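You operate a simulated robot arm through the tools that you are given. There is no shell and no other tool. Be economical: measure what you need, move in short steps, check, and stop when the job is done.

You run a simulated two-armed robot. Do the job below in one go: nothing can be reset, and whatever is moved stays where it is left.

JOB
Screw the cap back on the oil flask.

It is judged by the outcome, as a careful person would: the job done as asked, and still so three seconds after it is handed in. It fails if anything else is knocked over, pushed out of place, dropped, spilled or broken. Lids that push on must go on centred and level and be pressed home; caps that screw on are set level and turned clockwise until they are tight.

ROBOT AND FRAMES
Two 6-joint arms with two-finger parallel grippers on one trunk, on a base that drives. Base frame: it is fixed to the floor where the robot stands at the start and does not move with it; the origin is under the middle of the robot, x ahead of it, y to its left, z up. Units: m, rad, N and s.
The left shoulder is at the start at [0.06, 0.187, 1.247], the right one opposite. With the tool pointing down near the work surface each hand reaches from about 0.26 to 0.62 m from the robot's upright axis, wherever it stands, measured 20 degrees to its own side. Payload 1.57 kg a hand.
The tool frame of a hand sits at the grasp point between the pads (the TCP): z along the fingers, y along the line on which they close. The tips reach 0.03 m beyond it. The gripper opens to 0.11 m. The fingers are 0.024 m wide and 0.012 m thick; the gripper's body (0.048 by 0.112 m) begins 0.078 m behind the TCP.
Orientation is told as [roll, pitch, yaw] about the base's x, y, z axes, in that order, counted from this pose: with the fingers straight down and closing along the base's y, the tool's x points along the base's -x, its y along +y and its z along -z.

CONTROLS
- The arms move only by the tool jog_arm. It takes "left_steps", "right_steps" or both (then of equal length, played together; a hand with none holds still); each is a list of rows, each a list of 3 entries, a list of its own where there are three numbers: the shift along the base's x, y, z in m, then the turn, a rotation vector about the base's x, y, z in rad, then the finger opening in m, from 0 to 0.11. In form: [[[tx, ty, tz], [rx, ry, rz], claw], ...]. A call has 1 to 12 rows; each row is the pose to reach, as a shift and turn from the pose commanded when the call began. Rows are played at 5 a second. More than 0.05 m and 0.15 rad between two rows, or a gripper value outside its range, and nothing of the call is played. Where a pose cannot be reached the arm comes as near as it can. A force on the tool above 40 N (or 10 N above the force at the start of the call, whichever is more), or a blocked arm, ends the call early, and 0.2 s more pass. The fingers move at their own pace (about 0.153 m/s each) and stop on an object; they squeeze with about 33 N. The grip force told is the motor's: it shows also when the fingers shut on nothing. Time passes only in rows, and 0.2 s behind the last, so rows that repeat a pose let the fingers close. It gives the time, the measured TCP pose, the force on the tool (base axes), the opening and the grip force at its end, in the units of the frame above (readings bear some noise), with the torque about the TCP (base axes, N m) and any sound that the robot's microphone picked up.
- Cameras (640 x 400 px; columns grow to the right, rows downward): "scene" is now at [0.0265, -0.0205, 1.8046]; the picture's right is [-0.28, -0.96, 0.00], its down [-0.67, 0.19, -0.72] and it looks along [0.69, -0.20, -0.70] (base axes); focal length 263 px, centre (320, 200). "left" rides on the left gripper at [0.07, -0.016, -0.141] in its tool frame; the picture's right is [0.23, 0.97, 0.00], its down [-0.86, 0.20, -0.48] and it looks along [-0.47, 0.11, 0.88] (tool axes); focal length 222 px, centre (320, 200). "right" rides on the right gripper at [0.07, 0.016, -0.141] in its tool frame; the picture's right is [-0.23, 0.97, 0.00], its down [-0.86, -0.20, -0.48] and it looks along [-0.47, -0.11, 0.88] (tool axes); focal length 222 px, centre (320, 200). There is no depth. A picture from a camera that has moved, and an enlarged one, comes with that camera's place and axes in the base frame and with its lens. The place of the scene camera against the robot may be out by one fixed shift of up to 0.012 m in any direction.
- capture(camera): a new picture of that camera. The clock stands still meanwhile.
- move_column(by): slides the trunk up (or, below 0, down) by that many m; the arms and the scene camera ride with it, the base frame stays. It gives what a move gives, with no picture.
- steer(legs): drives the robot by 1 to 6 legs, each [ahead, left, turn to the left] in m, m and rad, along the robot's own axes; the way and the turn of a leg run together, so that a leg with both is an arc; at most 1.5 m and 3.142 rad a leg. The arms and the cameras ride along, it lands a little off, and it stops where it bumps. It gives what a move gives.
- head_to(pan, tilt): turns the head with the scene camera to pan (to the left, within 1.501 rad either way) and tilt (down, from -0.506 to 1.204), counted from straight ahead of the robot. It gives what a move gives.
- close_up(camera, box): a new picture of the part [left, top, right, bottom] of that camera's present view, enlarged. The clock stands still meanwhile.
- job_done(): hands the job in; it is judged then, once.

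Go step by step. Nothing tells you exact positions but the pictures and the camera data: compare them with the known pose of the tool, close in by small moves and look again before you grip or let go. The budget is 120 turns and 92 pictures, counting those below and the enlarged ones. Unless the task says otherwise, let go and move clear before handing in, and close with one line.

The tools are called after "Request:" by a JSON object that holds its "fn" and its "kwargs". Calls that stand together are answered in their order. jog_arm: Moves the arms, as the interface text tells. Its arguments: {"type":"object","properties":{"left_steps":{"type":"array"},"right_steps":{"type":"array"}},"required":[]} The other tools are called the same way: move_column (by) slides the trunk up or down; steer (legs) drives the base; head_to (pan, tilt) turns the head that bears the scene camera; capture (camera) takes a picture; close_up (camera, box) takes an enlarged picture of a part of a camera's view; job_done () hands the job in.

At the start:

```text
time: 0.0
left_eef_pos: [0.4456, 0.1415, 1.2828]
left_ee_rot: [0.0, 0.001, 0.0]
left_contact_force: [0.9, 0.1, 0.7]
left_torque: [0.01, -0.02, -0.03]
left_width: 0.1102
left_grip_force: 0.1
right_eef_pos: [0.4192, -0.3241, 1.2975]
right_ee_rot: [-0.003, 0.0, 0.002]
right_contact_force: [-0.9, -0.1, -0.4]
right_torque: [0.02, -0.04, 0.0]
right_width: 0.1101
right_grip_force: 0.0
trunk travel left (down, up): [-0.875, 0.115]
robot x, y, heading: [0.0002, -0.0027, -0.003]
head pan, tilt: [-0.279, 0.771]
```

scene: 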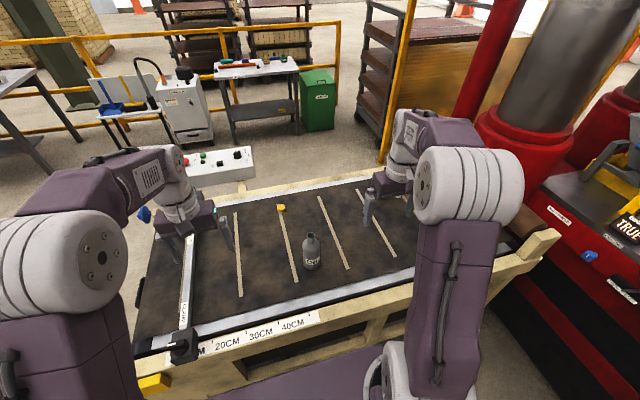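
right: 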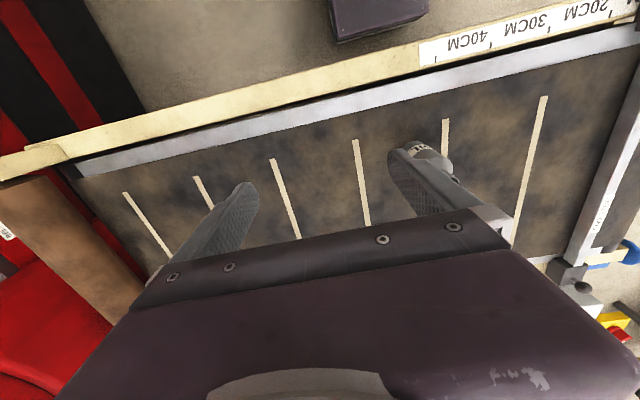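
left: 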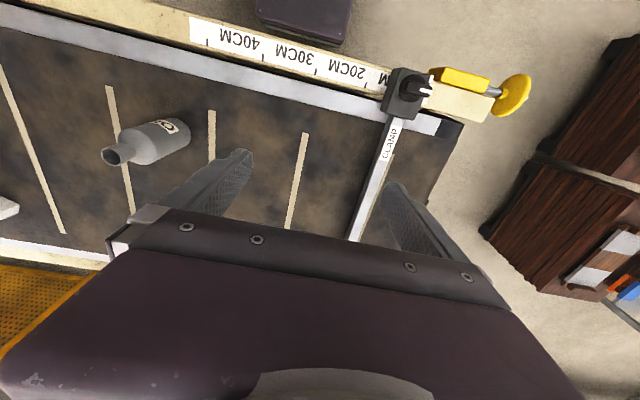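

I see a grey flask on the table and a small yellow object that may be its cap. I'll enlarge both to be sure.

Request:
{"fn": "close_up", "kwargs": {"camera": "scene", "box": [240, 190, 400, 290]}}

Request:
{"fn": "close_up", "kwargs": {"camera": "left", "box": [60, 90, 220, 190]}}

```text
4.00 times, centred on (320, 240) of scene
camera zoom: at [0.0265, -0.0205, 1.8046], right [-0.28, -0.96, 0.0], down [-0.67, 0.19, -0.72], along [0.69, -0.2, -0.7], focal length 1051 px, centre (320, 40)
```

zoom: 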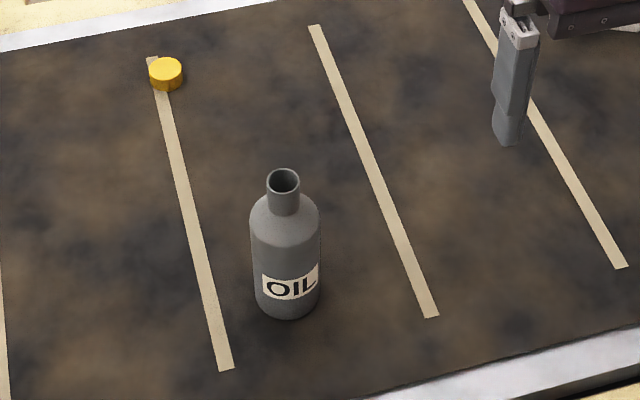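

```text
4.00 times, centred on (140, 140) of left
camera zoom: at [0.3769, 0.1251, 1.4241], right [-0.23, 0.97, 0.0], down [0.86, 0.2, 0.48], along [0.47, 0.11, -0.88], focal length 888 px, centre (1040, 440)
```

zoom: 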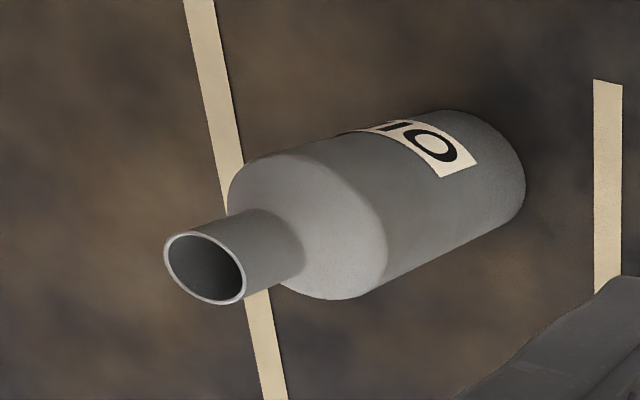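

The flask stands upright at about (0.55, -0.14), with its mouth at z about 1.12. The yellow cap lies near (0.845, -0.08), beyond normal reach. I'll look down to see how much room there is between base and table.

Request:
{"fn": "head_to", "kwargs": {"pan": 0.0, "tilt": 1.2}}

Request:
{"fn": "capture", "kwargs": {"camera": "scene"}}

```text
time: 0.9
left_eef_pos: [0.4466, 0.1436, 1.2829]
left_ee_rot: [0.0, 0.001, -0.001]
left_contact_force: [-0.2, 0.2, -0.6]
left_torque: [0.0, 0.01, 0.03]
left_width: 0.1103
left_grip_force: 0.0
right_eef_pos: [0.419, -0.3238, 1.2968]
right_ee_rot: [0.0, 0.0, 0.002]
right_contact_force: [0.8, 0.6, 0.0]
right_torque: [-0.03, -0.02, 0.0]
right_width: 0.1101
right_grip_force: 0.0
trunk travel left (down, up): [-0.875, 0.115]
robot x, y, heading: [-0.0005, 0.0027, -0.004]
head pan, tilt: [0.0, 1.201]
```

```text
86 pictures are left
camera scene: at [0.0036, 0.002, 1.7747], right [0.0, -1.0, 0.0], down [-0.93, 0.0, -0.36], along [0.36, 0.0, -0.93], focal length 263 px, centre (320, 200)
```

scene: 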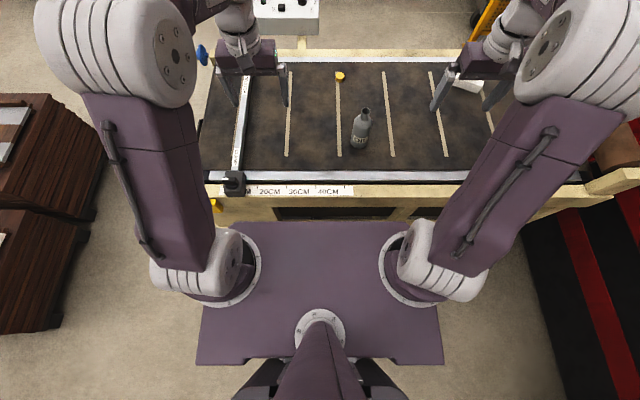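

There's a gap between the robot's platform and the table edge. I'll ease forward a little to bring the cap into reach.

Request:
{"fn": "steer", "kwargs": {"legs": [[0.07, 0, 0]]}}

Request:
{"fn": "capture", "kwargs": {"camera": "scene"}}

```text
time: 1.9
left_eef_pos: [0.5069, 0.1426, 1.2858]
left_ee_rot: [0.0, -0.009, 0.001]
left_contact_force: [-1.5, 0.0, 0.9]
left_torque: [0.01, -0.07, 0.01]
left_width: 0.1102
left_grip_force: 0.1
right_eef_pos: [0.4775, -0.3243, 1.3002]
right_ee_rot: [0.001, -0.008, 0.0]
right_contact_force: [-1.4, -0.4, 0.8]
right_torque: [0.02, -0.11, -0.02]
right_width: 0.1099
right_grip_force: 0.0
trunk travel left (down, up): [-0.875, 0.115]
robot x, y, heading: [0.0703, -0.0065, 0.005]
head pan, tilt: [0.0, 1.201]
```

```text
85 pictures are left
camera scene: at [0.059, 0.0021, 1.7746], right [0.0, -1.0, 0.0], down [-0.93, 0.0, -0.37], along [0.37, 0.0, -0.93], focal length 263 px, centre (320, 200)
```

scene: 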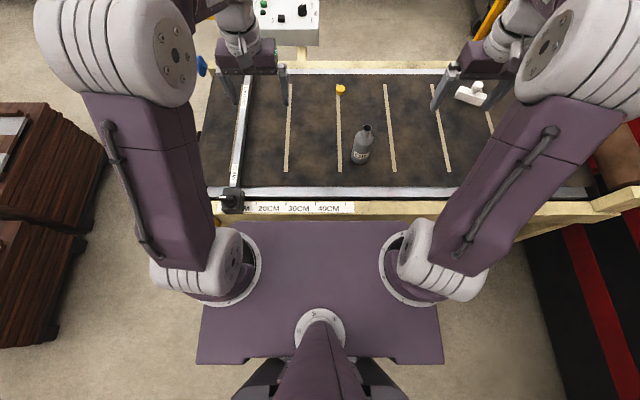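

The platform is well above the table (z about 1.2) and nothing was bumped. I'll continue ahead in small steps.

Request:
{"fn": "steer", "kwargs": {"legs": [[0.06, 0, 0]]}}

```text
time: 2.9
left_eef_pos: [0.5576, 0.141, 1.2831]
left_ee_rot: [-0.002, -0.002, -0.001]
left_contact_force: [-0.5, -0.8, 0.4]
left_torque: [0.0, 0.02, 0.0]
left_width: 0.1101
left_grip_force: 0.0
right_eef_pos: [0.5293, -0.3241, 1.2983]
right_ee_rot: [0.001, -0.002, 0.0]
right_contact_force: [-0.1, 0.5, -0.1]
right_torque: [-0.01, 0.06, 0.0]
right_width: 0.1101
right_grip_force: 0.1
trunk travel left (down, up): [-0.875, 0.115]
robot x, y, heading: [0.1171, 0.0014, -0.001]
head pan, tilt: [0.0, 1.201]
```

Request:
{"fn": "capture", "kwargs": {"camera": "scene"}}

Request:
{"fn": "capture", "kwargs": {"camera": "right"}}

```text
84 pictures are left
camera scene: at [0.1131, 0.0026, 1.7747], right [0.0, -1.0, 0.0], down [-0.93, 0.0, -0.36], along [0.36, 0.0, -0.93], focal length 263 px, centre (320, 200)
```

scene: 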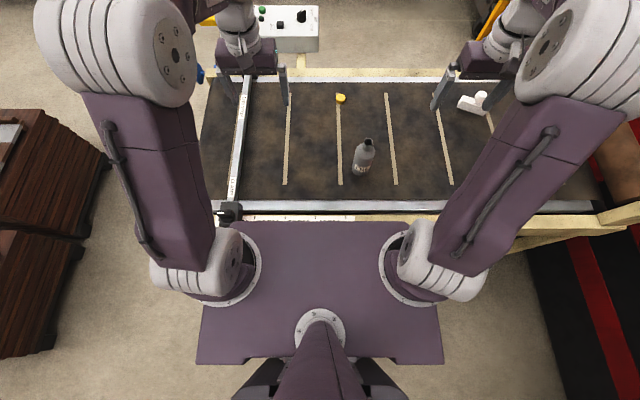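

```text
83 pictures are left
camera right: at [0.4601, -0.309, 1.4419], right [0.23, 0.97, 0.0], down [0.85, -0.2, 0.48], along [0.47, -0.11, -0.88], focal length 222 px, centre (320, 200)
```

right: 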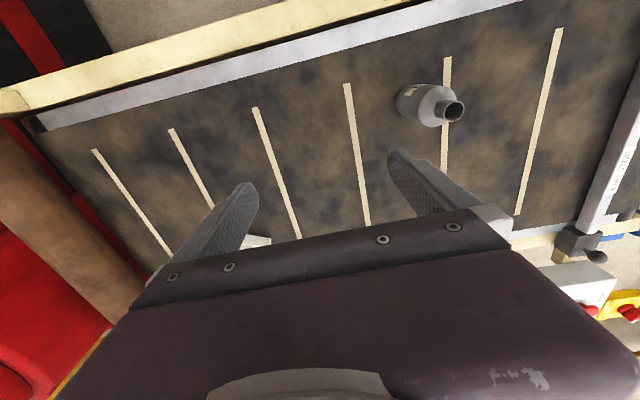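

No bump so far. I'll do two more short steps ahead.

Request:
{"fn": "steer", "kwargs": {"legs": [[0.06, 0, 0]]}}

Request:
{"fn": "steer", "kwargs": {"legs": [[0.06, 0, 0]]}}

Request:
{"fn": "capture", "kwargs": {"camera": "scene"}}

```text
time: 3.8
left_eef_pos: [0.5592, 0.1412, 1.2821]
left_ee_rot: [0.001, -0.001, -0.001]
left_contact_force: [-1.4, 1.2, 0.5]
left_torque: [-0.06, -0.15, 0.03]
left_width: 0.1101
left_grip_force: 0.1
right_eef_pos: [0.53, -0.3262, 1.2985]
right_ee_rot: [-0.001, 0.001, -0.001]
right_contact_force: [0.0, 0.4, 1.9]
right_torque: [-0.04, 0.02, -0.04]
right_width: 0.1102
right_grip_force: 0.1
trunk travel left (down, up): [-0.875, 0.115]
robot x, y, heading: [0.1139, -0.0031, -0.0]
head pan, tilt: [0.0, 1.201]
```

```text
time: 4.6
left_eef_pos: [0.5585, 0.1421, 1.2827]
left_ee_rot: [0.0, -0.001, -0.001]
left_contact_force: [-1.2, -0.4, 0.0]
left_torque: [-0.01, -0.02, 0.01]
left_width: 0.1098
left_grip_force: 0.0
right_eef_pos: [0.5297, -0.326, 1.2985]
right_ee_rot: [0.0, -0.001, -0.002]
right_contact_force: [0.1, -0.4, -0.5]
right_torque: [0.02, -0.02, -0.02]
right_width: 0.1102
right_grip_force: 0.1
trunk travel left (down, up): [-0.875, 0.115]
robot x, y, heading: [0.1121, -0.0013, 0.001]
head pan, tilt: [0.0, 1.201]
stopped in leg 1: the robot was blocked; the commanded pose is now the measured one
```

```text
82 pictures are left
camera scene: at [0.1149, 0.0018, 1.7746], right [0.0, -1.0, 0.0], down [-0.93, 0.0, -0.36], along [0.36, 0.0, -0.93], focal length 263 px, centre (320, 200)
```

scene: 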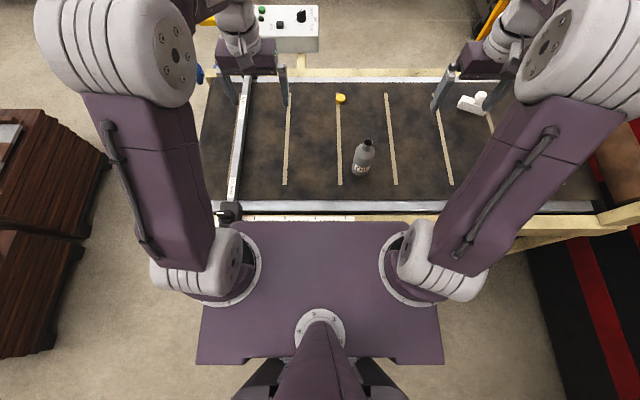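

The base is blocked by the table at x about 0.115, so the cap is about 0.68 m from the right shoulder. I'll back off a hair, lower the trunk a little, and try a forward-tilted hand.

Request:
{"fn": "steer", "kwargs": {"legs": [[-0.006, 0, 0]]}}

Request:
{"fn": "move_column", "kwargs": {"by": -0.1}}

Request:
{"fn": "capture", "kwargs": {"camera": "scene"}}

```text
time: 5.3
left_eef_pos: [0.5558, 0.1411, 1.2819]
left_ee_rot: [-0.001, 0.0, -0.001]
left_contact_force: [0.1, 0.4, -0.3]
left_torque: [0.0, 0.0, 0.01]
left_width: 0.1098
left_grip_force: 0.0
right_eef_pos: [0.5264, -0.3252, 1.2967]
right_ee_rot: [0.0, 0.001, -0.001]
right_contact_force: [0.7, 0.4, 0.6]
right_torque: [0.02, 0.04, -0.03]
right_width: 0.1099
right_grip_force: 0.1
trunk travel left (down, up): [-0.875, 0.115]
robot x, y, heading: [0.1045, 0.0009, -0.001]
head pan, tilt: [0.0, 1.201]
```

```text
time: 6.7
left_eef_pos: [0.5534, 0.1401, 1.1828]
left_ee_rot: [0.0, 0.0, -0.001]
left_contact_force: [0.4, -0.9, 0.2]
left_torque: [0.0, 0.02, -0.01]
left_width: 0.1099
left_grip_force: 0.0
right_eef_pos: [0.5254, -0.3251, 1.1979]
right_ee_rot: [0.0, 0.002, 0.001]
right_contact_force: [0.2, -0.4, -0.6]
right_torque: [0.0, -0.03, 0.04]
right_width: 0.11
right_grip_force: 0.1
trunk travel left (down, up): [-0.775, 0.215]
robot x, y, heading: [0.1075, 0.0014, -0.004]
head pan, tilt: [0.0, 1.201]
```

```text
81 pictures are left
camera scene: at [0.1111, 0.0019, 1.6747], right [0.0, -1.0, 0.0], down [-0.93, 0.0, -0.36], along [0.36, 0.0, -0.93], focal length 263 px, centre (320, 200)
```

scene: 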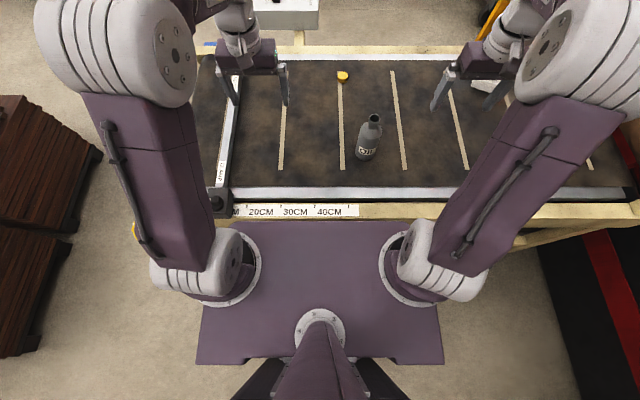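

Now I'll tilt the right hand forward in free air and test its reach.

Request:
{"fn": "jog_arm", "kwargs": {"right_steps": [[[0.02, 0, 0.0], [0, -0.08, 0], 0.11], [[0.04, 0, 0.0], [0, -0.16, 0], 0.11], [[0.06, 0, 0.0], [0, -0.24, 0], 0.11], [[0.08, 0, 0.0], [0, -0.32, 0], 0.11], [[0.1, 0.01, 0.0], [0, -0.4, 0], 0.11], [[0.13, 0.02, 0.0], [0, -0.48, 0], 0.11], [[0.16, 0.03, 0.0], [0, -0.56, 0], 0.11], [[0.19, 0.04, 0.0], [0, -0.64, 0], 0.11], [[0.22, 0.05, -0.01], [0, -0.72, 0], 0.11], [[0.25, 0.06, -0.02], [0, -0.8, 0], 0.11], [[0.28, 0.07, -0.03], [0, -0.86, 0], 0.11], [[0.3, 0.08, -0.04], [0, -0.9, 0], 0.11]]}}

Request:
{"fn": "capture", "kwargs": {"camera": "right"}}

Request:
{"fn": "capture", "kwargs": {"camera": "scene"}}

```text
time: 9.2
left_eef_pos: [0.5546, 0.1426, 1.1822]
left_ee_rot: [0.002, 0.0, -0.001]
left_contact_force: [0.6, -0.1, -0.1]
left_torque: [0.03, 0.02, -0.02]
left_width: 0.1101
left_grip_force: 0.2
right_eef_pos: [0.8248, -0.2438, 1.159]
right_ee_rot: [0.0, -0.9, -0.001]
right_contact_force: [0.8, 0.5, -0.3]
right_torque: [-0.02, -0.03, 0.04]
right_width: 0.1104
right_grip_force: 0.0
trunk travel left (down, up): [-0.775, 0.215]
robot x, y, heading: [0.1108, -0.003, -0.0]
head pan, tilt: [0.0, 1.201]
```

```text
80 pictures are left
camera right: at [0.6724, -0.2288, 1.193], right [0.14, 0.97, 0.18], down [0.16, -0.2, 0.97], along [0.98, -0.11, -0.18], focal length 222 px, centre (320, 200)
```

right: 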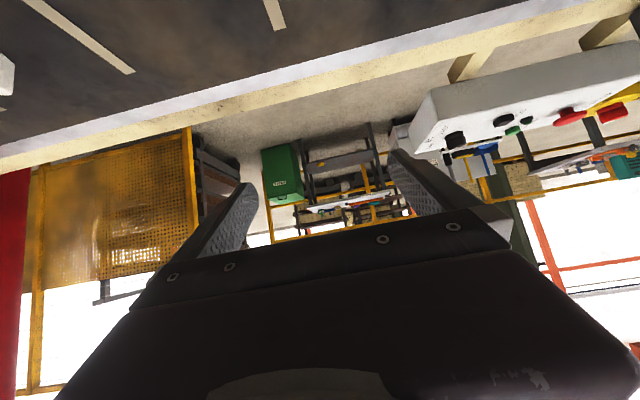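

```text
79 pictures are left
camera scene: at [0.112, 0.0021, 1.6746], right [0.0, -1.0, 0.0], down [-0.93, 0.0, -0.36], along [0.36, 0.0, -0.93], focal length 263 px, centre (320, 200)
```

scene: 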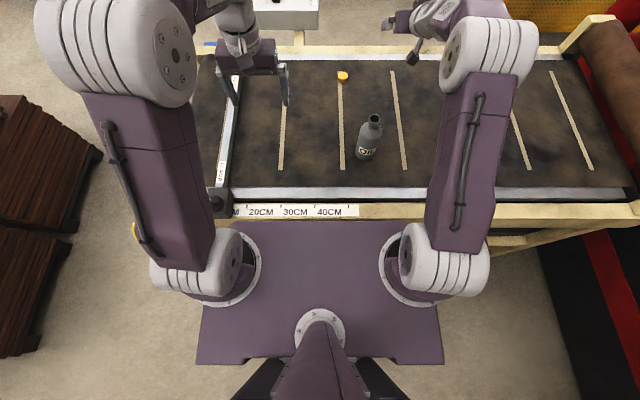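

The reach is good, so I'll move the hand above the cap and reduce the tilt as far as the reach allows.

Request:
{"fn": "jog_arm", "kwargs": {"right_steps": [[[0.0, 0.04, 0.0], [0, 0, 0], 0.11], [[0.0, 0.08, 0.0], [0, 0.0, 0], 0.11], [[0.0, 0.12, 0.0], [0, 0.0, 0], 0.11], [[0.01, 0.16, 0.0], [0, 0.0, 0], 0.11], [[0.02, 0.164, 0.0], [0, 0.1, 0], 0.11], [[0.025, 0.164, 0.0], [0, 0.2, 0], 0.11], [[0.025, 0.164, 0.0], [0, 0.3, 0], 0.11], [[0.025, 0.164, 0.0], [0, 0.4, 0], 0.11], [[0.025, 0.164, 0.0], [0, 0.5, 0], 0.11]]}}

Request:
{"fn": "capture", "kwargs": {"camera": "right"}}

Request:
{"fn": "capture", "kwargs": {"camera": "scene"}}

```text
time: 11.2
left_eef_pos: [0.5553, 0.1406, 1.1819]
left_ee_rot: [0.0, -0.002, -0.002]
left_contact_force: [0.1, 0.0, 0.5]
left_torque: [-0.03, -0.01, 0.0]
left_width: 0.1099
left_grip_force: 0.0
right_eef_pos: [0.7809, -0.0881, 1.1396]
right_ee_rot: [0.0, -0.397, -0.001]
right_contact_force: [0.9, 0.8, 0.2]
right_torque: [0.04, 0.01, 0.01]
right_width: 0.1101
right_grip_force: 0.1
right hand out of reach, approached as far as the arm can: row 6, 7, 8, 9
trunk travel left (down, up): [-0.775, 0.215]
robot x, y, heading: [0.1087, -0.0007, -0.001]
head pan, tilt: [0.0, 1.201]
```

```text
78 pictures are left
camera right: at [0.6631, -0.073, 1.2451], right [0.21, 0.97, 0.09], down [0.6, -0.2, 0.77], along [0.77, -0.11, -0.63], focal length 222 px, centre (320, 200)
```

right: 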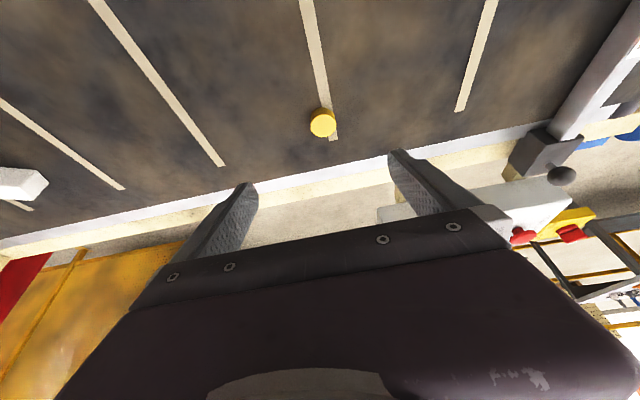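

```text
77 pictures are left
camera scene: at [0.1122, 0.0017, 1.6746], right [0.0, -1.0, 0.0], down [-0.93, 0.0, -0.36], along [0.36, 0.0, -0.93], focal length 263 px, centre (320, 200)
```

scene: 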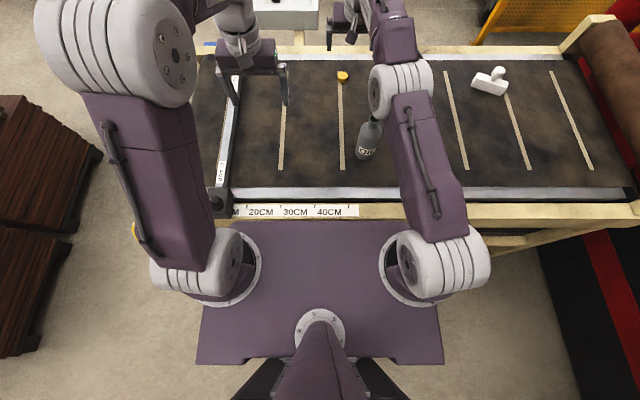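

The cap is visible, but the right forearm would pass low over the flask. I'll retract the right arm, shift the robot to the right, and fetch the cap with the left hand along a path clear of the flask.

Request:
{"fn": "jog_arm", "kwargs": {"right_steps": [[[0.0, -0.04, 0.02], [0, 0, 0], 0.11], [[0.0, -0.085, 0.04], [0, 0.0, 0], 0.11], [[0.0, -0.13, 0.06], [0, 0.0, 0], 0.11], [[0.0, -0.175, 0.08], [0, 0.0, 0], 0.11], [[0.0, -0.22, 0.09], [0, 0.0, 0], 0.11], [[-0.04, -0.24, 0.1], [0, 0.05, 0], 0.11], [[-0.08, -0.25, 0.1], [0, 0.1, 0], 0.11], [[-0.12, -0.26, 0.1], [0, 0.16, 0], 0.11], [[-0.16, -0.26, 0.1], [0, 0.22, 0], 0.11], [[-0.2, -0.26, 0.1], [0, 0.28, 0], 0.11], [[-0.24, -0.26, 0.1], [0, 0.34, 0], 0.11], [[-0.28, -0.26, 0.1], [0, 0.397, 0], 0.11]]}}

Request:
{"fn": "move_column", "kwargs": {"by": 0.05}}

Request:
{"fn": "steer", "kwargs": {"legs": [[0, -0.11, 0]]}}

Request:
{"fn": "capture", "kwargs": {"camera": "scene"}}

```text
time: 13.8
left_eef_pos: [0.5559, 0.1403, 1.1816]
left_ee_rot: [0.002, 0.001, -0.003]
left_contact_force: [0.6, -0.1, 0.2]
left_torque: [0.02, 0.0, 0.01]
left_width: 0.1098
left_grip_force: 0.0
right_eef_pos: [0.6016, -0.4008, 1.2452]
right_ee_rot: [0.0, -0.002, 0.001]
right_contact_force: [0.2, 0.5, -0.3]
right_torque: [-0.02, 0.04, 0.0]
right_width: 0.11
right_grip_force: 0.0
right hand out of reach, approached as far as the arm can: row 3, 4, 5, 6, 7, 8, 9, 10, 11, 12
trunk travel left (down, up): [-0.775, 0.215]
robot x, y, heading: [0.1067, 0.0009, 0.002]
head pan, tilt: [0.0, 1.201]
```

```text
time: 14.8
left_eef_pos: [0.5548, 0.1412, 1.2322]
left_ee_rot: [0.001, -0.001, -0.002]
left_contact_force: [0.0, 0.5, -0.3]
left_torque: [0.03, 0.02, 0.02]
left_width: 0.1101
left_grip_force: 0.0
right_eef_pos: [0.6011, -0.3984, 1.2946]
right_ee_rot: [0.001, -0.006, 0.0]
right_contact_force: [-0.2, -0.6, 0.0]
right_torque: [0.02, 0.02, 0.02]
right_width: 0.11
right_grip_force: 0.1
trunk travel left (down, up): [-0.825, 0.165]
robot x, y, heading: [0.1099, -0.0007, -0.005]
head pan, tilt: [0.0, 1.201]
```

```text
time: 16.0
left_eef_pos: [0.553, 0.035, 1.2327]
left_ee_rot: [-0.001, 0.0, -0.001]
left_contact_force: [0.1, 1.0, 0.4]
left_torque: [-0.05, -0.01, 0.0]
left_width: 0.1099
left_grip_force: 0.1
right_eef_pos: [0.6009, -0.5044, 1.2969]
right_ee_rot: [-0.002, -0.006, 0.001]
right_contact_force: [-0.1, 0.5, -0.3]
right_torque: [-0.02, 0.02, 0.0]
right_width: 0.11
right_grip_force: 0.1
trunk travel left (down, up): [-0.825, 0.165]
robot x, y, heading: [0.1069, -0.1093, -0.001]
head pan, tilt: [0.0, 1.201]
```

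```text
76 pictures are left
camera scene: at [0.1105, -0.1035, 1.7246], right [0.0, -1.0, 0.0], down [-0.93, 0.0, -0.36], along [0.36, 0.0, -0.93], focal length 263 px, centre (320, 200)
```

scene: 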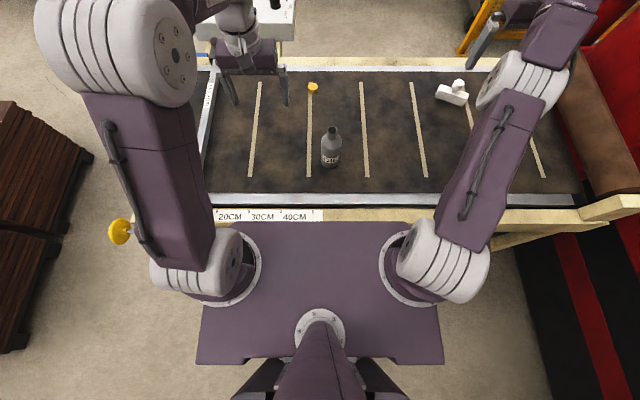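

Clear. I'll extend the left hand with a tilt toward the cap and look.

Request:
{"fn": "jog_arm", "kwargs": {"left_steps": [[[0.025, 0, 0.0], [0, -0.07, 0], 0.11], [[0.05, 0, 0.0], [0, -0.14, 0], 0.11], [[0.075, 0, 0.0], [0, -0.21, 0], 0.11], [[0.1, 0, -0.01], [0, -0.28, 0], 0.11], [[0.125, 0, -0.02], [0, -0.35, 0], 0.11], [[0.15, 0, -0.03], [0, -0.42, 0], 0.11], [[0.175, 0, -0.04], [0, -0.49, 0], 0.11], [[0.2, 0, -0.05], [0, -0.56, 0], 0.11], [[0.21, -0.03, -0.06], [0, -0.6, 0], 0.11], [[0.22, -0.06, -0.07], [0, -0.65, 0], 0.11], [[0.22, -0.09, -0.08], [0, -0.7, 0], 0.11], [[0.22, -0.11, -0.08], [0, -0.7, 0], 0.11]]}}

Request:
{"fn": "capture", "kwargs": {"camera": "left"}}

Request:
{"fn": "capture", "kwargs": {"camera": "scene"}}

```text
time: 18.6
left_eef_pos: [0.7744, -0.0793, 1.1522]
left_ee_rot: [0.002, -0.7, -0.002]
left_contact_force: [0.5, -0.3, -0.4]
left_torque: [0.03, -0.02, 0.02]
left_width: 0.11
left_grip_force: 0.1
right_eef_pos: [0.6021, -0.5073, 1.2948]
right_ee_rot: [0.0, -0.005, 0.001]
right_contact_force: [-0.4, -0.3, 0.3]
right_torque: [0.03, 0.0, 0.02]
right_width: 0.1099
right_grip_force: 0.0
trunk travel left (down, up): [-0.825, 0.165]
robot x, y, heading: [0.107, -0.1082, -0.001]
head pan, tilt: [0.0, 1.201]
```

```text
75 pictures are left
camera left: at [0.6298, -0.0951, 1.2152], right [-0.17, 0.97, -0.14], down [0.35, 0.2, 0.92], along [0.92, 0.11, -0.37], focal length 222 px, centre (320, 200)
```

left: 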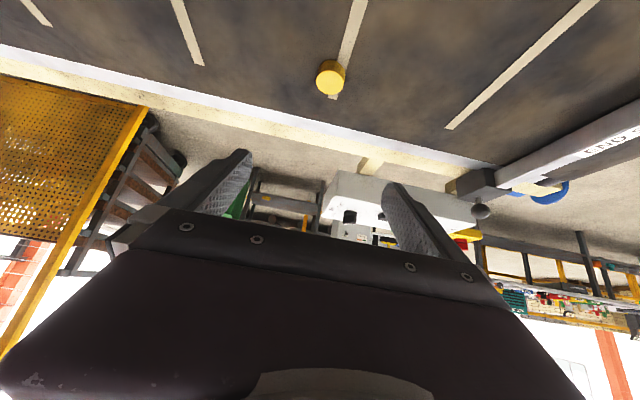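

```text
74 pictures are left
camera scene: at [0.1108, -0.1081, 1.7246], right [0.0, -1.0, 0.0], down [-0.93, 0.0, -0.36], along [0.36, 0.0, -0.93], focal length 263 px, centre (320, 200)
```

scene: 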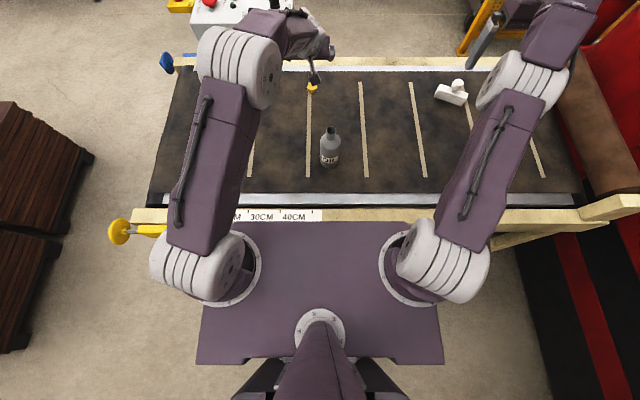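

Request:
{"fn": "close_up", "kwargs": {"camera": "left", "box": [280, 40, 380, 110]}}

Request:
{"fn": "close_up", "kwargs": {"camera": "scene", "box": [260, 60, 360, 130]}}

```text
5.71 times, centred on (330, 75) of left
camera zoom: at [0.6298, -0.0951, 1.2152], right [-0.17, 0.97, -0.14], down [0.35, 0.2, 0.92], along [0.92, 0.11, -0.37], focal length 1269 px, centre (263, 914)
```

zoom: 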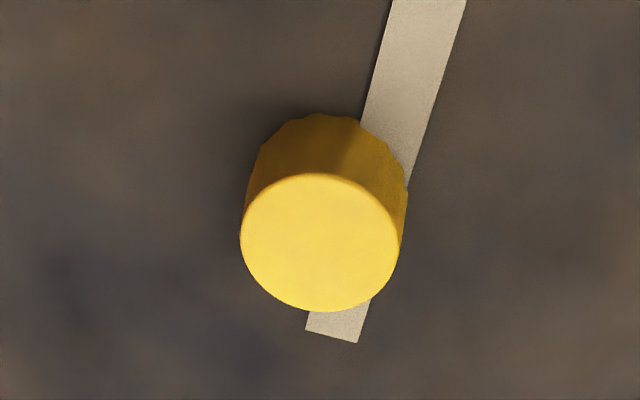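

```text
5.71 times, centred on (310, 95) of scene
camera zoom: at [0.1108, -0.1081, 1.7246], right [0.0, -1.0, 0.0], down [-0.93, 0.0, -0.36], along [0.36, 0.0, -0.93], focal length 1502 px, centre (377, 800)
```

zoom: 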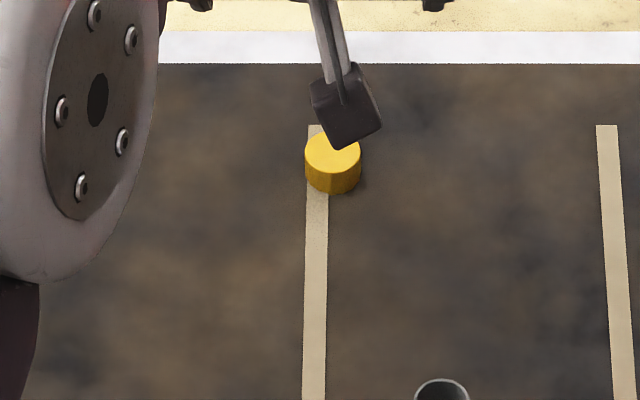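

The cap top is at about (0.838, -0.081), 0.036 m across and about 0.02 m high. I'll descend toward it with the tilted hand and check.

Request:
{"fn": "jog_arm", "kwargs": {"left_steps": [[[0.01, -0.001, -0.03], [0, 0, 0], 0.09], [[0.02, -0.002, -0.06], [0, 0, 0], 0.08], [[0.03, -0.002, -0.09], [0, 0, 0], 0.07], [[0.04, -0.002, -0.115], [0, 0, 0], 0.07], [[0.05, -0.002, -0.135], [0, 0, 0], 0.07]]}}

Request:
{"fn": "capture", "kwargs": {"camera": "left"}}

Request:
{"fn": "close_up", "kwargs": {"camera": "scene", "box": [220, 30, 420, 155]}}

```text
time: 19.8
left_eef_pos: [0.8238, -0.0784, 1.0157]
left_ee_rot: [0.0, -0.7, -0.001]
left_contact_force: [-0.7, 0.8, -0.2]
left_torque: [0.01, -0.03, -0.02]
left_width: 0.0701
left_grip_force: 0.1
right_eef_pos: [0.6026, -0.5062, 1.296]
right_ee_rot: [-0.001, -0.005, 0.002]
right_contact_force: [-0.2, -0.5, 0.3]
right_torque: [0.01, -0.02, -0.01]
right_width: 0.1102
right_grip_force: 0.0
trunk travel left (down, up): [-0.825, 0.165]
robot x, y, heading: [0.1087, -0.1091, -0.006]
head pan, tilt: [0.0, 1.201]
```

```text
71 pictures are left
camera left: at [0.6785, -0.0949, 1.0793], right [-0.17, 0.97, -0.15], down [0.35, 0.2, 0.92], along [0.92, 0.11, -0.37], focal length 222 px, centre (320, 200)
```

left: 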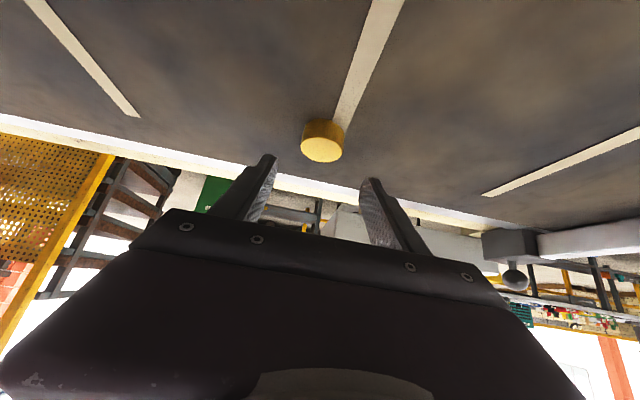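

```text
3.20 times, centred on (320, 92) of scene
camera zoom: at [0.1118, -0.1071, 1.7247], right [0.0, -1.0, 0.0], down [-0.93, 0.0, -0.36], along [0.36, 0.0, -0.93], focal length 841 px, centre (320, 544)
```

zoom: 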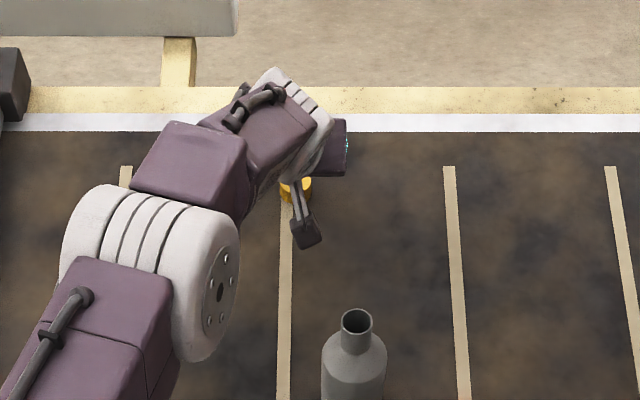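

The cap sits centred between the fingers. I'll descend, staying just above the table, then close.

Request:
{"fn": "jog_arm", "kwargs": {"left_steps": [[[0.003, -0.001, -0.015], [0, 0, 0], 0.07], [[0.005, -0.001, -0.03], [0, 0, 0], 0.07], [[0.005, -0.001, -0.03], [0, 0, 0], 0.07]]}}

Request:
{"fn": "capture", "kwargs": {"camera": "left"}}

```text
time: 20.6
left_eef_pos: [0.8252, -0.0802, 0.9881]
left_ee_rot: [0.0, -0.7, 0.0]
left_contact_force: [0.6, -0.3, 1.0]
left_torque: [-0.06, 0.0, 0.01]
left_width: 0.0701
left_grip_force: 0.0
left hand out of reach, approached as far as the arm can: row 2
right_eef_pos: [0.601, -0.5068, 1.2959]
right_ee_rot: [0.001, -0.005, 0.001]
right_contact_force: [-0.4, -0.2, -1.2]
right_torque: [-0.04, -0.02, 0.0]
right_width: 0.1101
right_grip_force: 0.0
trunk travel left (down, up): [-0.825, 0.165]
robot x, y, heading: [0.1106, -0.1099, -0.0]
head pan, tilt: [0.0, 1.201]
```

```text
69 pictures are left
camera left: at [0.6806, -0.0966, 1.0511], right [-0.17, 0.97, -0.15], down [0.34, 0.2, 0.92], along [0.92, 0.11, -0.37], focal length 222 px, centre (320, 200)
```

left: 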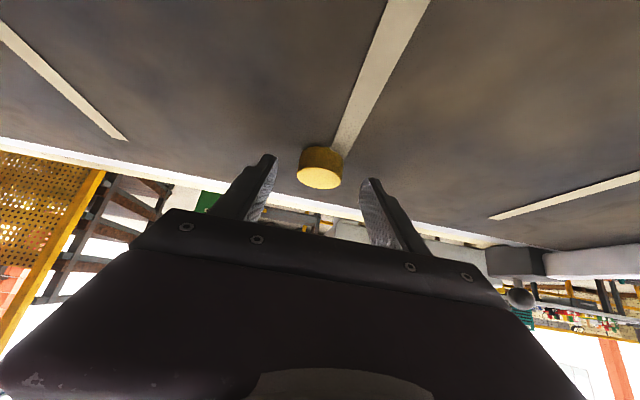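

Reach is at its limit with this tilt, so I'll tilt slightly more, lower 5 mm, and then close on the cap.

Request:
{"fn": "jog_arm", "kwargs": {"left_steps": [[[0.002, 0, 0], [0, -0.1, 0], 0.07], [[0.005, 0, -0.005], [0, -0.1, 0], 0.07], [[0.005, 0, -0.005], [0, -0.1, 0], 0.05], [[0.005, 0, -0.005], [0, -0.1, 0], 0.03], [[0.005, 0, -0.005], [0, -0.1, 0], 0.02], [[0.005, 0, -0.005], [0, -0.1, 0], 0.02]]}}

Request:
{"fn": "capture", "kwargs": {"camera": "left"}}

```text
time: 22.0
left_eef_pos: [0.8333, -0.0796, 0.982]
left_ee_rot: [-0.001, -0.8, 0.0]
left_contact_force: [-0.5, -0.6, 0.2]
left_torque: [-0.01, -0.01, -0.01]
left_width: 0.0346
left_grip_force: 33.2
right_eef_pos: [0.6018, -0.5058, 1.295]
right_ee_rot: [0.0, -0.005, 0.002]
right_contact_force: [0.0, -0.4, -0.1]
right_torque: [0.03, 0.01, 0.01]
right_width: 0.11
right_grip_force: 0.1
trunk travel left (down, up): [-0.825, 0.165]
robot x, y, heading: [0.1075, -0.1101, 0.003]
head pan, tilt: [0.0, 1.201]
```

```text
68 pictures are left
camera left: at [0.6834, -0.0968, 1.0304], right [-0.16, 0.97, -0.16], down [0.25, 0.2, 0.95], along [0.95, 0.11, -0.28], focal length 222 px, centre (320, 200)
```

left: 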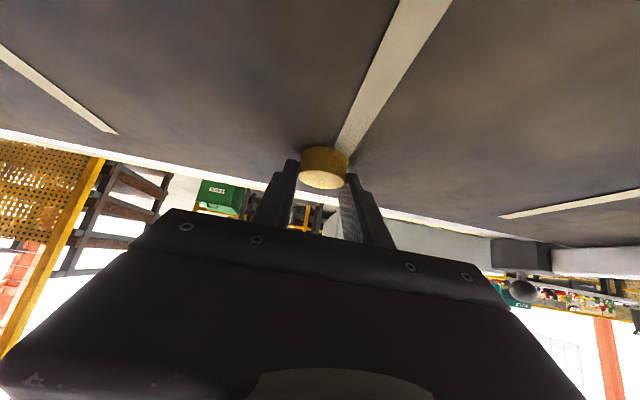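

The cap is gripped at 0.0346 m, so I'll lift it straight up a little and look.

Request:
{"fn": "jog_arm", "kwargs": {"left_steps": [[[0, 0, 0.01], [0, 0, 0], 0.02], [[-0.005, 0, 0.03], [0, 0, 0], 0.02], [[-0.02, 0, 0.05], [0, 0, 0], 0.02]]}}

Request:
{"fn": "close_up", "kwargs": {"camera": "left", "box": [220, 100, 420, 225]}}

```text
time: 22.8
left_eef_pos: [0.8139, -0.0802, 1.033]
left_ee_rot: [0.001, -0.801, 0.0]
left_contact_force: [-1.0, -0.5, 0.3]
left_torque: [-0.02, 0.01, -0.02]
left_width: 0.0346
left_grip_force: 33.2
right_eef_pos: [0.6008, -0.5077, 1.2956]
right_ee_rot: [-0.001, -0.006, 0.001]
right_contact_force: [-0.6, -1.0, 0.7]
right_torque: [0.04, -0.03, 0.01]
right_width: 0.11
right_grip_force: 0.1
trunk travel left (down, up): [-0.825, 0.165]
robot x, y, heading: [0.1048, -0.108, 0.002]
head pan, tilt: [0.0, 1.201]
```

```text
3.20 times, centred on (320, 162) of left
camera zoom: at [0.6632, -0.0969, 1.0823], right [-0.16, 0.97, -0.16], down [0.25, 0.2, 0.95], along [0.95, 0.11, -0.28], focal length 711 px, centre (320, 320)
```

zoom: 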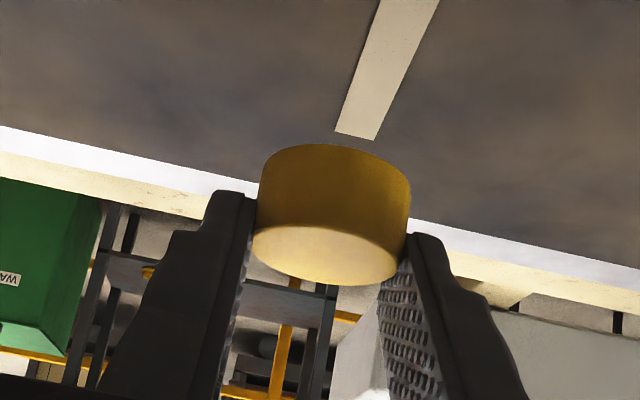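

The cap is held level at the fingertips. I'll carry it back and set it down on clear table at about (0.62, 0.06), to regrasp it from straight above.

Request:
{"fn": "jog_arm", "kwargs": {"left_steps": [[[-0.02, 0.03, 0.02], [0, 0, 0], 0.02], [[-0.04, 0.06, 0.02], [0, 0, 0], 0.02], [[-0.065, 0.09, 0.02], [0, 0, 0], 0.02], [[-0.095, 0.12, 0.02], [0, 0, 0], 0.02], [[-0.125, 0.14, 0.01], [0, 0, 0], 0.02], [[-0.155, 0.14, 0.0], [0, 0, 0], 0.02], [[-0.18, 0.14, -0.01], [0, 0, 0], 0.02], [[-0.2, 0.14, -0.02], [0, 0, 0], 0.02], [[-0.2, 0.14, -0.035], [0, 0, 0], 0.02]]}}

Request:
{"fn": "capture", "kwargs": {"camera": "left"}}

Request:
{"fn": "capture", "kwargs": {"camera": "scene"}}

```text
time: 24.8
left_eef_pos: [0.6436, 0.0384, 1.0139]
left_ee_rot: [0.092, -0.776, -0.053]
left_contact_force: [-0.4, 0.6, -0.5]
left_torque: [-0.01, 0.02, -0.01]
left_width: 0.0343
left_grip_force: 32.6
left hand out of reach, approached as far as the arm can: row 4, 5, 6, 7, 8, 9
right_eef_pos: [0.6018, -0.5057, 1.2962]
right_ee_rot: [0.0, -0.005, 0.002]
right_contact_force: [-0.5, 0.1, 0.0]
right_torque: [0.0, -0.01, 0.0]
right_width: 0.1101
right_grip_force: 0.1
trunk travel left (down, up): [-0.825, 0.165]
robot x, y, heading: [0.106, -0.1096, 0.001]
head pan, tilt: [0.0, 1.201]
```

```text
66 pictures are left
camera left: at [0.4956, 0.016, 1.0637], right [-0.17, 0.98, -0.09], down [0.27, 0.14, 0.95], along [0.95, 0.14, -0.29], focal length 222 px, centre (320, 200)
```

left: 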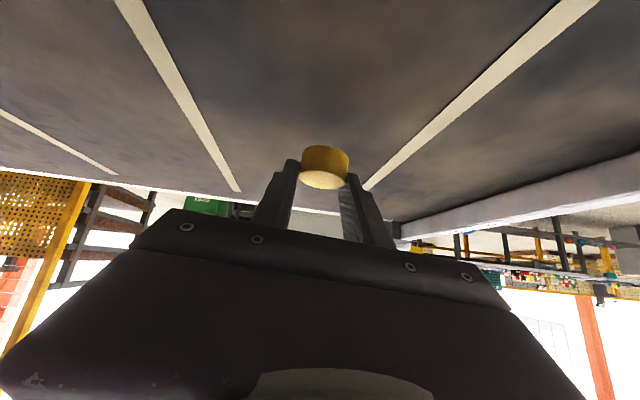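

```text
65 pictures are left
camera scene: at [0.1118, -0.1071, 1.7246], right [0.0, -1.0, 0.0], down [-0.93, 0.0, -0.36], along [0.36, 0.0, -0.93], focal length 263 px, centre (320, 200)
```

scene: 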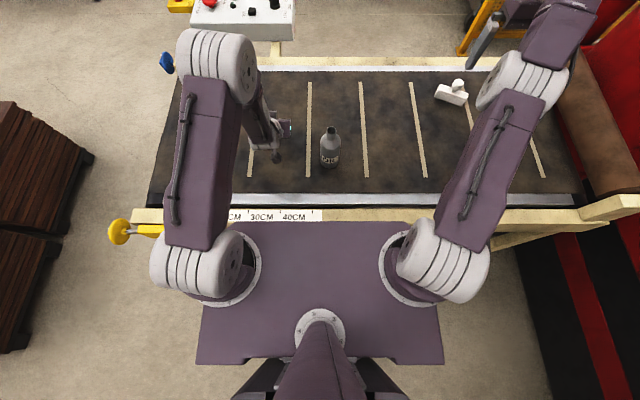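

The arm can't retract that far while tilted, so I'll go back out a bit, straighten the hand, and set the cap down near x = 0.72, y = 0.04.

Request:
{"fn": "jog_arm", "kwargs": {"left_steps": [[[0.03, 0, 0.01], [-0.03, 0, -0.005], 0.02], [[0.06, 0, 0.01], [-0.066, 0, -0.011], 0.02], [[0.075, 0, 0.01], [-0.066, 0, -0.011], 0.02], [[0.075, 0, 0.01], [-0.066, 0, -0.011], 0.02]]}}

```text
time: 25.8
left_eef_pos: [0.713, 0.0177, 1.0236]
left_ee_rot: [0.001, -0.778, 0.003]
left_contact_force: [-0.7, 0.4, 0.2]
left_torque: [0.04, -0.02, 0.0]
left_width: 0.0343
left_grip_force: 33.4
left hand out of reach, approached as far as the arm can: row 1, 2, 3, 4
right_eef_pos: [0.6014, -0.506, 1.2947]
right_ee_rot: [0.0, -0.004, 0.002]
right_contact_force: [0.4, 0.2, 0.0]
right_torque: [0.0, -0.01, 0.01]
right_width: 0.1101
right_grip_force: 0.1
trunk travel left (down, up): [-0.825, 0.165]
robot x, y, heading: [0.1073, -0.1116, 0.002]
head pan, tilt: [0.0, 1.201]
```

Orientation is good now. I'll come in slightly and lower the cap to the table.

Request:
{"fn": "jog_arm", "kwargs": {"left_steps": [[[-0.01, -0.01, -0.01], [0, 0, 0], 0.02], [[-0.025, -0.02, -0.02], [0, 0, 0], 0.02], [[-0.025, -0.02, -0.03], [0, 0, 0], 0.02], [[-0.025, -0.02, -0.037], [0, 0, 0], 0.02]]}}

Request:
{"fn": "close_up", "kwargs": {"camera": "left", "box": [220, 100, 420, 225]}}

```text
time: 26.8
left_eef_pos: [0.6917, -0.0034, 0.9847]
left_ee_rot: [0.013, -0.775, -0.003]
left_contact_force: [-0.7, 0.6, -1.0]
left_torque: [-0.04, 0.0, 0.01]
left_width: 0.0343
left_grip_force: 33.2
left hand out of reach, approached as far as the arm can: row 4
right_eef_pos: [0.6019, -0.5059, 1.2944]
right_ee_rot: [-0.001, -0.004, 0.002]
right_contact_force: [0.0, 1.2, 0.3]
right_torque: [-0.02, -0.02, 0.0]
right_width: 0.11
right_grip_force: 0.1
trunk travel left (down, up): [-0.825, 0.165]
robot x, y, heading: [0.1083, -0.1085, -0.001]
head pan, tilt: [0.0, 1.201]
```

```text
3.20 times, centred on (320, 162) of left
camera zoom: at [0.5426, -0.0214, 1.038], right [-0.17, 0.97, -0.15], down [0.28, 0.19, 0.94], along [0.95, 0.12, -0.3], focal length 711 px, centre (320, 320)
```

zoom: 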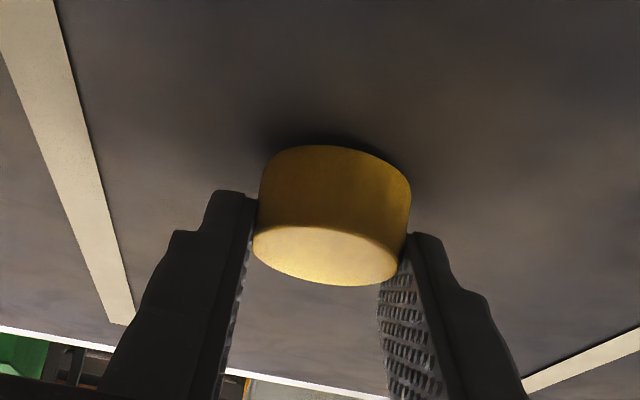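

The cap is about 1–2 mm above the table, so I'll lower that last bit and open.

Request:
{"fn": "jog_arm", "kwargs": {"left_steps": [[[0.003, -0.002, -0.002], [0, 0, 0], 0.02], [[0.003, -0.002, -0.002], [0, 0, 0], 0.04], [[0.003, -0.002, -0.002], [0, 0, 0], 0.06], [[0.003, -0.002, -0.002], [0, 0, 0], 0.07]]}}

Request:
{"fn": "capture", "kwargs": {"camera": "left"}}

```text
time: 27.8
left_eef_pos: [0.695, -0.0066, 0.9841]
left_ee_rot: [0.008, -0.78, 0.0]
left_contact_force: [-0.4, -0.5, -0.2]
left_torque: [0.01, -0.01, 0.03]
left_width: 0.0701
left_grip_force: 0.0
right_eef_pos: [0.6011, -0.5066, 1.2954]
right_ee_rot: [-0.001, -0.004, 0.002]
right_contact_force: [0.1, -0.3, -0.3]
right_torque: [0.01, 0.0, 0.0]
right_width: 0.11
right_grip_force: 0.0
trunk travel left (down, up): [-0.825, 0.165]
robot x, y, heading: [0.1058, -0.1085, -0.003]
head pan, tilt: [0.0, 1.201]
```

```text
63 pictures are left
camera left: at [0.5457, -0.0234, 1.0367], right [-0.17, 0.97, -0.15], down [0.27, 0.19, 0.94], along [0.95, 0.12, -0.3], focal length 222 px, centre (320, 200)
```

left: 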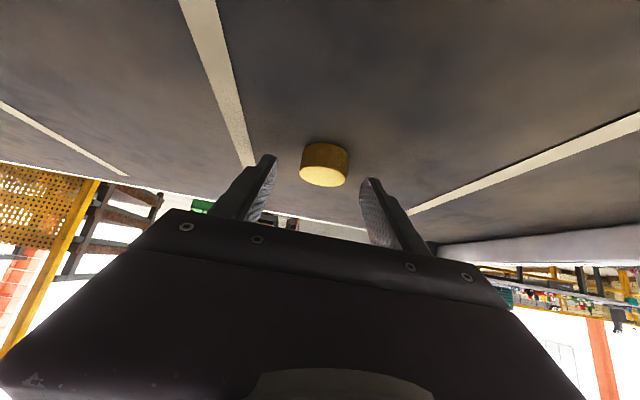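

The cap stands upright near (0.70, -0.006). I'll lift away, turn the hand vertical, and view it from above.

Request:
{"fn": "jog_arm", "kwargs": {"left_steps": [[[-0.005, 0, 0.03], [0, 0, 0], 0.07], [[-0.01, 0, 0.06], [0, 0.05, 0], 0.07], [[-0.01, 0, 0.08], [0, 0.15, 0], 0.07], [[-0.01, 0, 0.09], [0, 0.25, 0], 0.07], [[-0.01, 0, 0.09], [0, 0.35, 0], 0.07], [[-0.01, 0, 0.09], [0, 0.45, 0], 0.07], [[-0.01, 0, 0.09], [0, 0.55, 0], 0.07], [[-0.01, 0, 0.09], [0, 0.65, 0], 0.07], [[-0.01, 0, 0.09], [0, 0.78, 0], 0.07], [[-0.01, 0, 0.09], [0, 0.78, 0], 0.07]]}}

Request:
{"fn": "capture", "kwargs": {"camera": "left"}}

```text
time: 30.0
left_eef_pos: [0.6829, -0.006, 1.0741]
left_ee_rot: [0.001, 0.003, 0.002]
left_contact_force: [-0.3, 0.5, -0.5]
left_torque: [0.01, -0.03, 0.02]
left_width: 0.0699
left_grip_force: 0.0
left hand out of reach, approached as far as the arm can: row 4, 5
right_eef_pos: [0.6014, -0.5061, 1.2952]
right_ee_rot: [0.001, -0.006, 0.002]
right_contact_force: [0.4, 0.2, 0.0]
right_torque: [0.03, -0.02, 0.01]
right_width: 0.11
right_grip_force: 0.1
trunk travel left (down, up): [-0.825, 0.165]
robot x, y, heading: [0.1114, -0.1109, 0.001]
head pan, tilt: [0.0, 1.201]
```

```text
62 pictures are left
camera left: at [0.6135, -0.0232, 1.2169], right [-0.23, 0.97, 0.0], down [0.86, 0.2, 0.48], along [0.46, 0.11, -0.88], focal length 222 px, centre (320, 200)
```

left: 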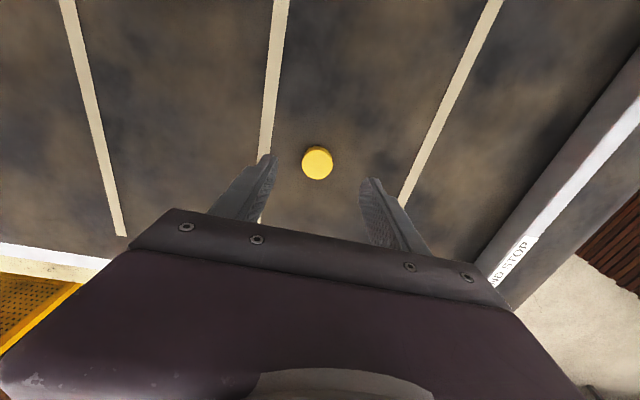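

The cap is at (0.6975, -0.007). I'll descend vertically onto it and close.

Request:
{"fn": "jog_arm", "kwargs": {"left_steps": [[[0.008, -0.001, -0.03], [0, 0, 0], 0.07], [[0.0145, -0.001, -0.06], [0, 0, 0], 0.07], [[0.0145, -0.001, -0.08], [0, 0, 0], 0.07], [[0.0145, -0.001, -0.089], [0, 0, 0], 0.07], [[0.0145, -0.001, -0.089], [0, 0, 0], 0.07]]}}

Request:
{"fn": "capture", "kwargs": {"camera": "left"}}

```text
time: 31.2
left_eef_pos: [0.6979, -0.0059, 0.9864]
left_ee_rot: [0.0, 0.002, 0.002]
left_contact_force: [-0.8, 0.6, -0.5]
left_torque: [0.0, -0.01, -0.02]
left_width: 0.07
left_grip_force: 0.2
right_eef_pos: [0.6016, -0.5059, 1.2952]
right_ee_rot: [0.001, -0.006, 0.002]
right_contact_force: [-0.2, 0.3, 0.1]
right_torque: [0.03, -0.04, -0.02]
right_width: 0.1098
right_grip_force: 0.1
trunk travel left (down, up): [-0.825, 0.165]
robot x, y, heading: [0.1074, -0.11, -0.001]
head pan, tilt: [0.0, 1.201]
```

```text
61 pictures are left
camera left: at [0.6274, -0.0232, 1.1275], right [-0.23, 0.97, 0.0], down [0.86, 0.2, 0.48], along [0.46, 0.11, -0.88], focal length 222 px, centre (320, 200)
```

left: 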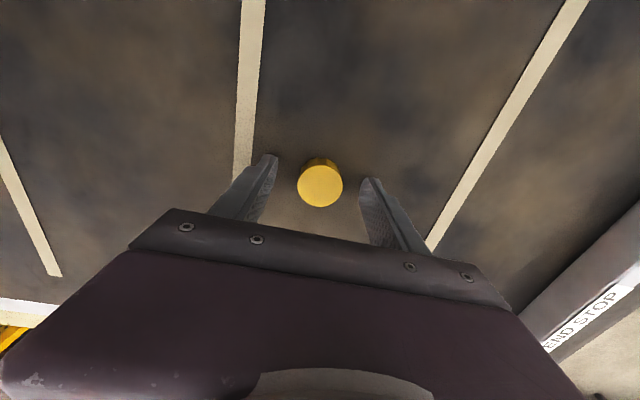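

Centred. I'll close and lift.

Request:
{"fn": "jog_arm", "kwargs": {"left_steps": [[[0, 0, 0], [0, 0, 0], 0.05], [[0, 0, 0], [0, 0, 0], 0.03], [[0, 0, 0], [0, 0, 0], 0.02], [[0, 0, 0], [0, 0, 0], 0.02], [[-0.005, 0, 0.03], [0, 0, 0], 0.02], [[-0.02, 0, 0.07], [0, 0, 0], 0.02], [[-0.04, 0, 0.11], [0, 0, 0], 0.02], [[-0.06, 0, 0.15], [0, 0, 0], 0.02], [[-0.08, 0.0, 0.19], [0, 0, 0], 0.02], [[-0.11, 0.01, 0.21], [0, 0, 0], 0.02], [[-0.14, 0.02, 0.21], [0, 0, 0], 0.02]]}}

Request:
{"fn": "capture", "kwargs": {"camera": "left"}}

```text
time: 33.6
left_eef_pos: [0.556, 0.0136, 1.1963]
left_ee_rot: [0.002, 0.002, 0.003]
left_contact_force: [-0.3, 0.9, 0.3]
left_torque: [-0.01, -0.03, 0.01]
left_width: 0.0345
left_grip_force: 32.6
right_eef_pos: [0.5997, -0.5055, 1.2954]
right_ee_rot: [0.001, -0.008, 0.0]
right_contact_force: [-0.2, -0.3, 0.2]
right_torque: [-0.02, 0.05, 0.02]
right_width: 0.11
right_grip_force: 0.1
trunk travel left (down, up): [-0.825, 0.165]
robot x, y, heading: [0.1075, -0.1099, 0.002]
head pan, tilt: [0.0, 1.201]
```

```text
60 pictures are left
camera left: at [0.4866, -0.0032, 1.3381], right [-0.23, 0.97, 0.0], down [0.86, 0.2, 0.48], along [0.46, 0.11, -0.88], focal length 222 px, centre (320, 200)
```

left: 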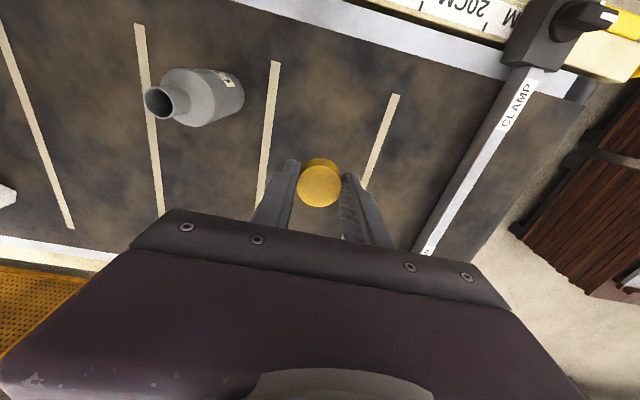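

The cap is held. Now I'll measure the flask precisely.

Request:
{"fn": "close_up", "kwargs": {"camera": "left", "box": [130, 50, 258, 130]}}

Request:
{"fn": "close_up", "kwargs": {"camera": "scene", "box": [280, 110, 376, 170]}}

```text
5.00 times, centred on (194, 90) of left
camera zoom: at [0.4866, -0.0032, 1.3381], right [-0.23, 0.97, 0.0], down [0.86, 0.2, 0.48], along [0.46, 0.11, -0.88], focal length 1111 px, centre (950, 750)
```

zoom: 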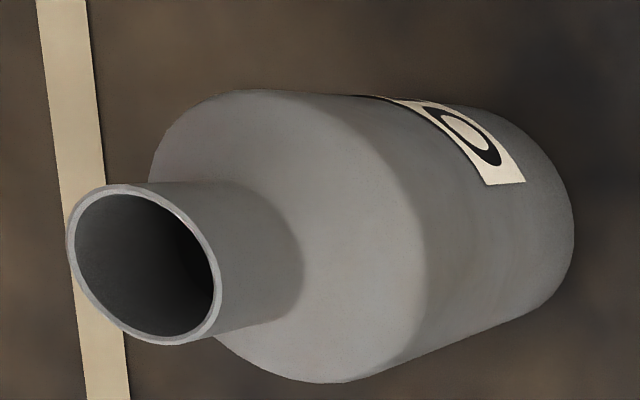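

```text
6.67 times, centred on (328, 140) of scene
camera zoom: at [0.109, -0.1064, 1.7246], right [0.0, -1.0, 0.0], down [-0.93, 0.0, -0.36], along [0.36, 0.0, -0.93], focal length 1752 px, centre (267, 600)
```

zoom: 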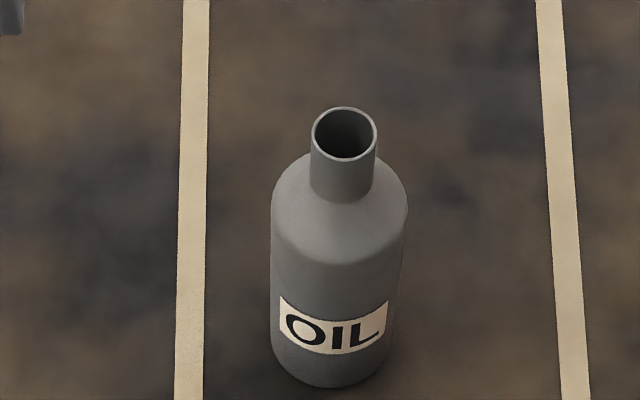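

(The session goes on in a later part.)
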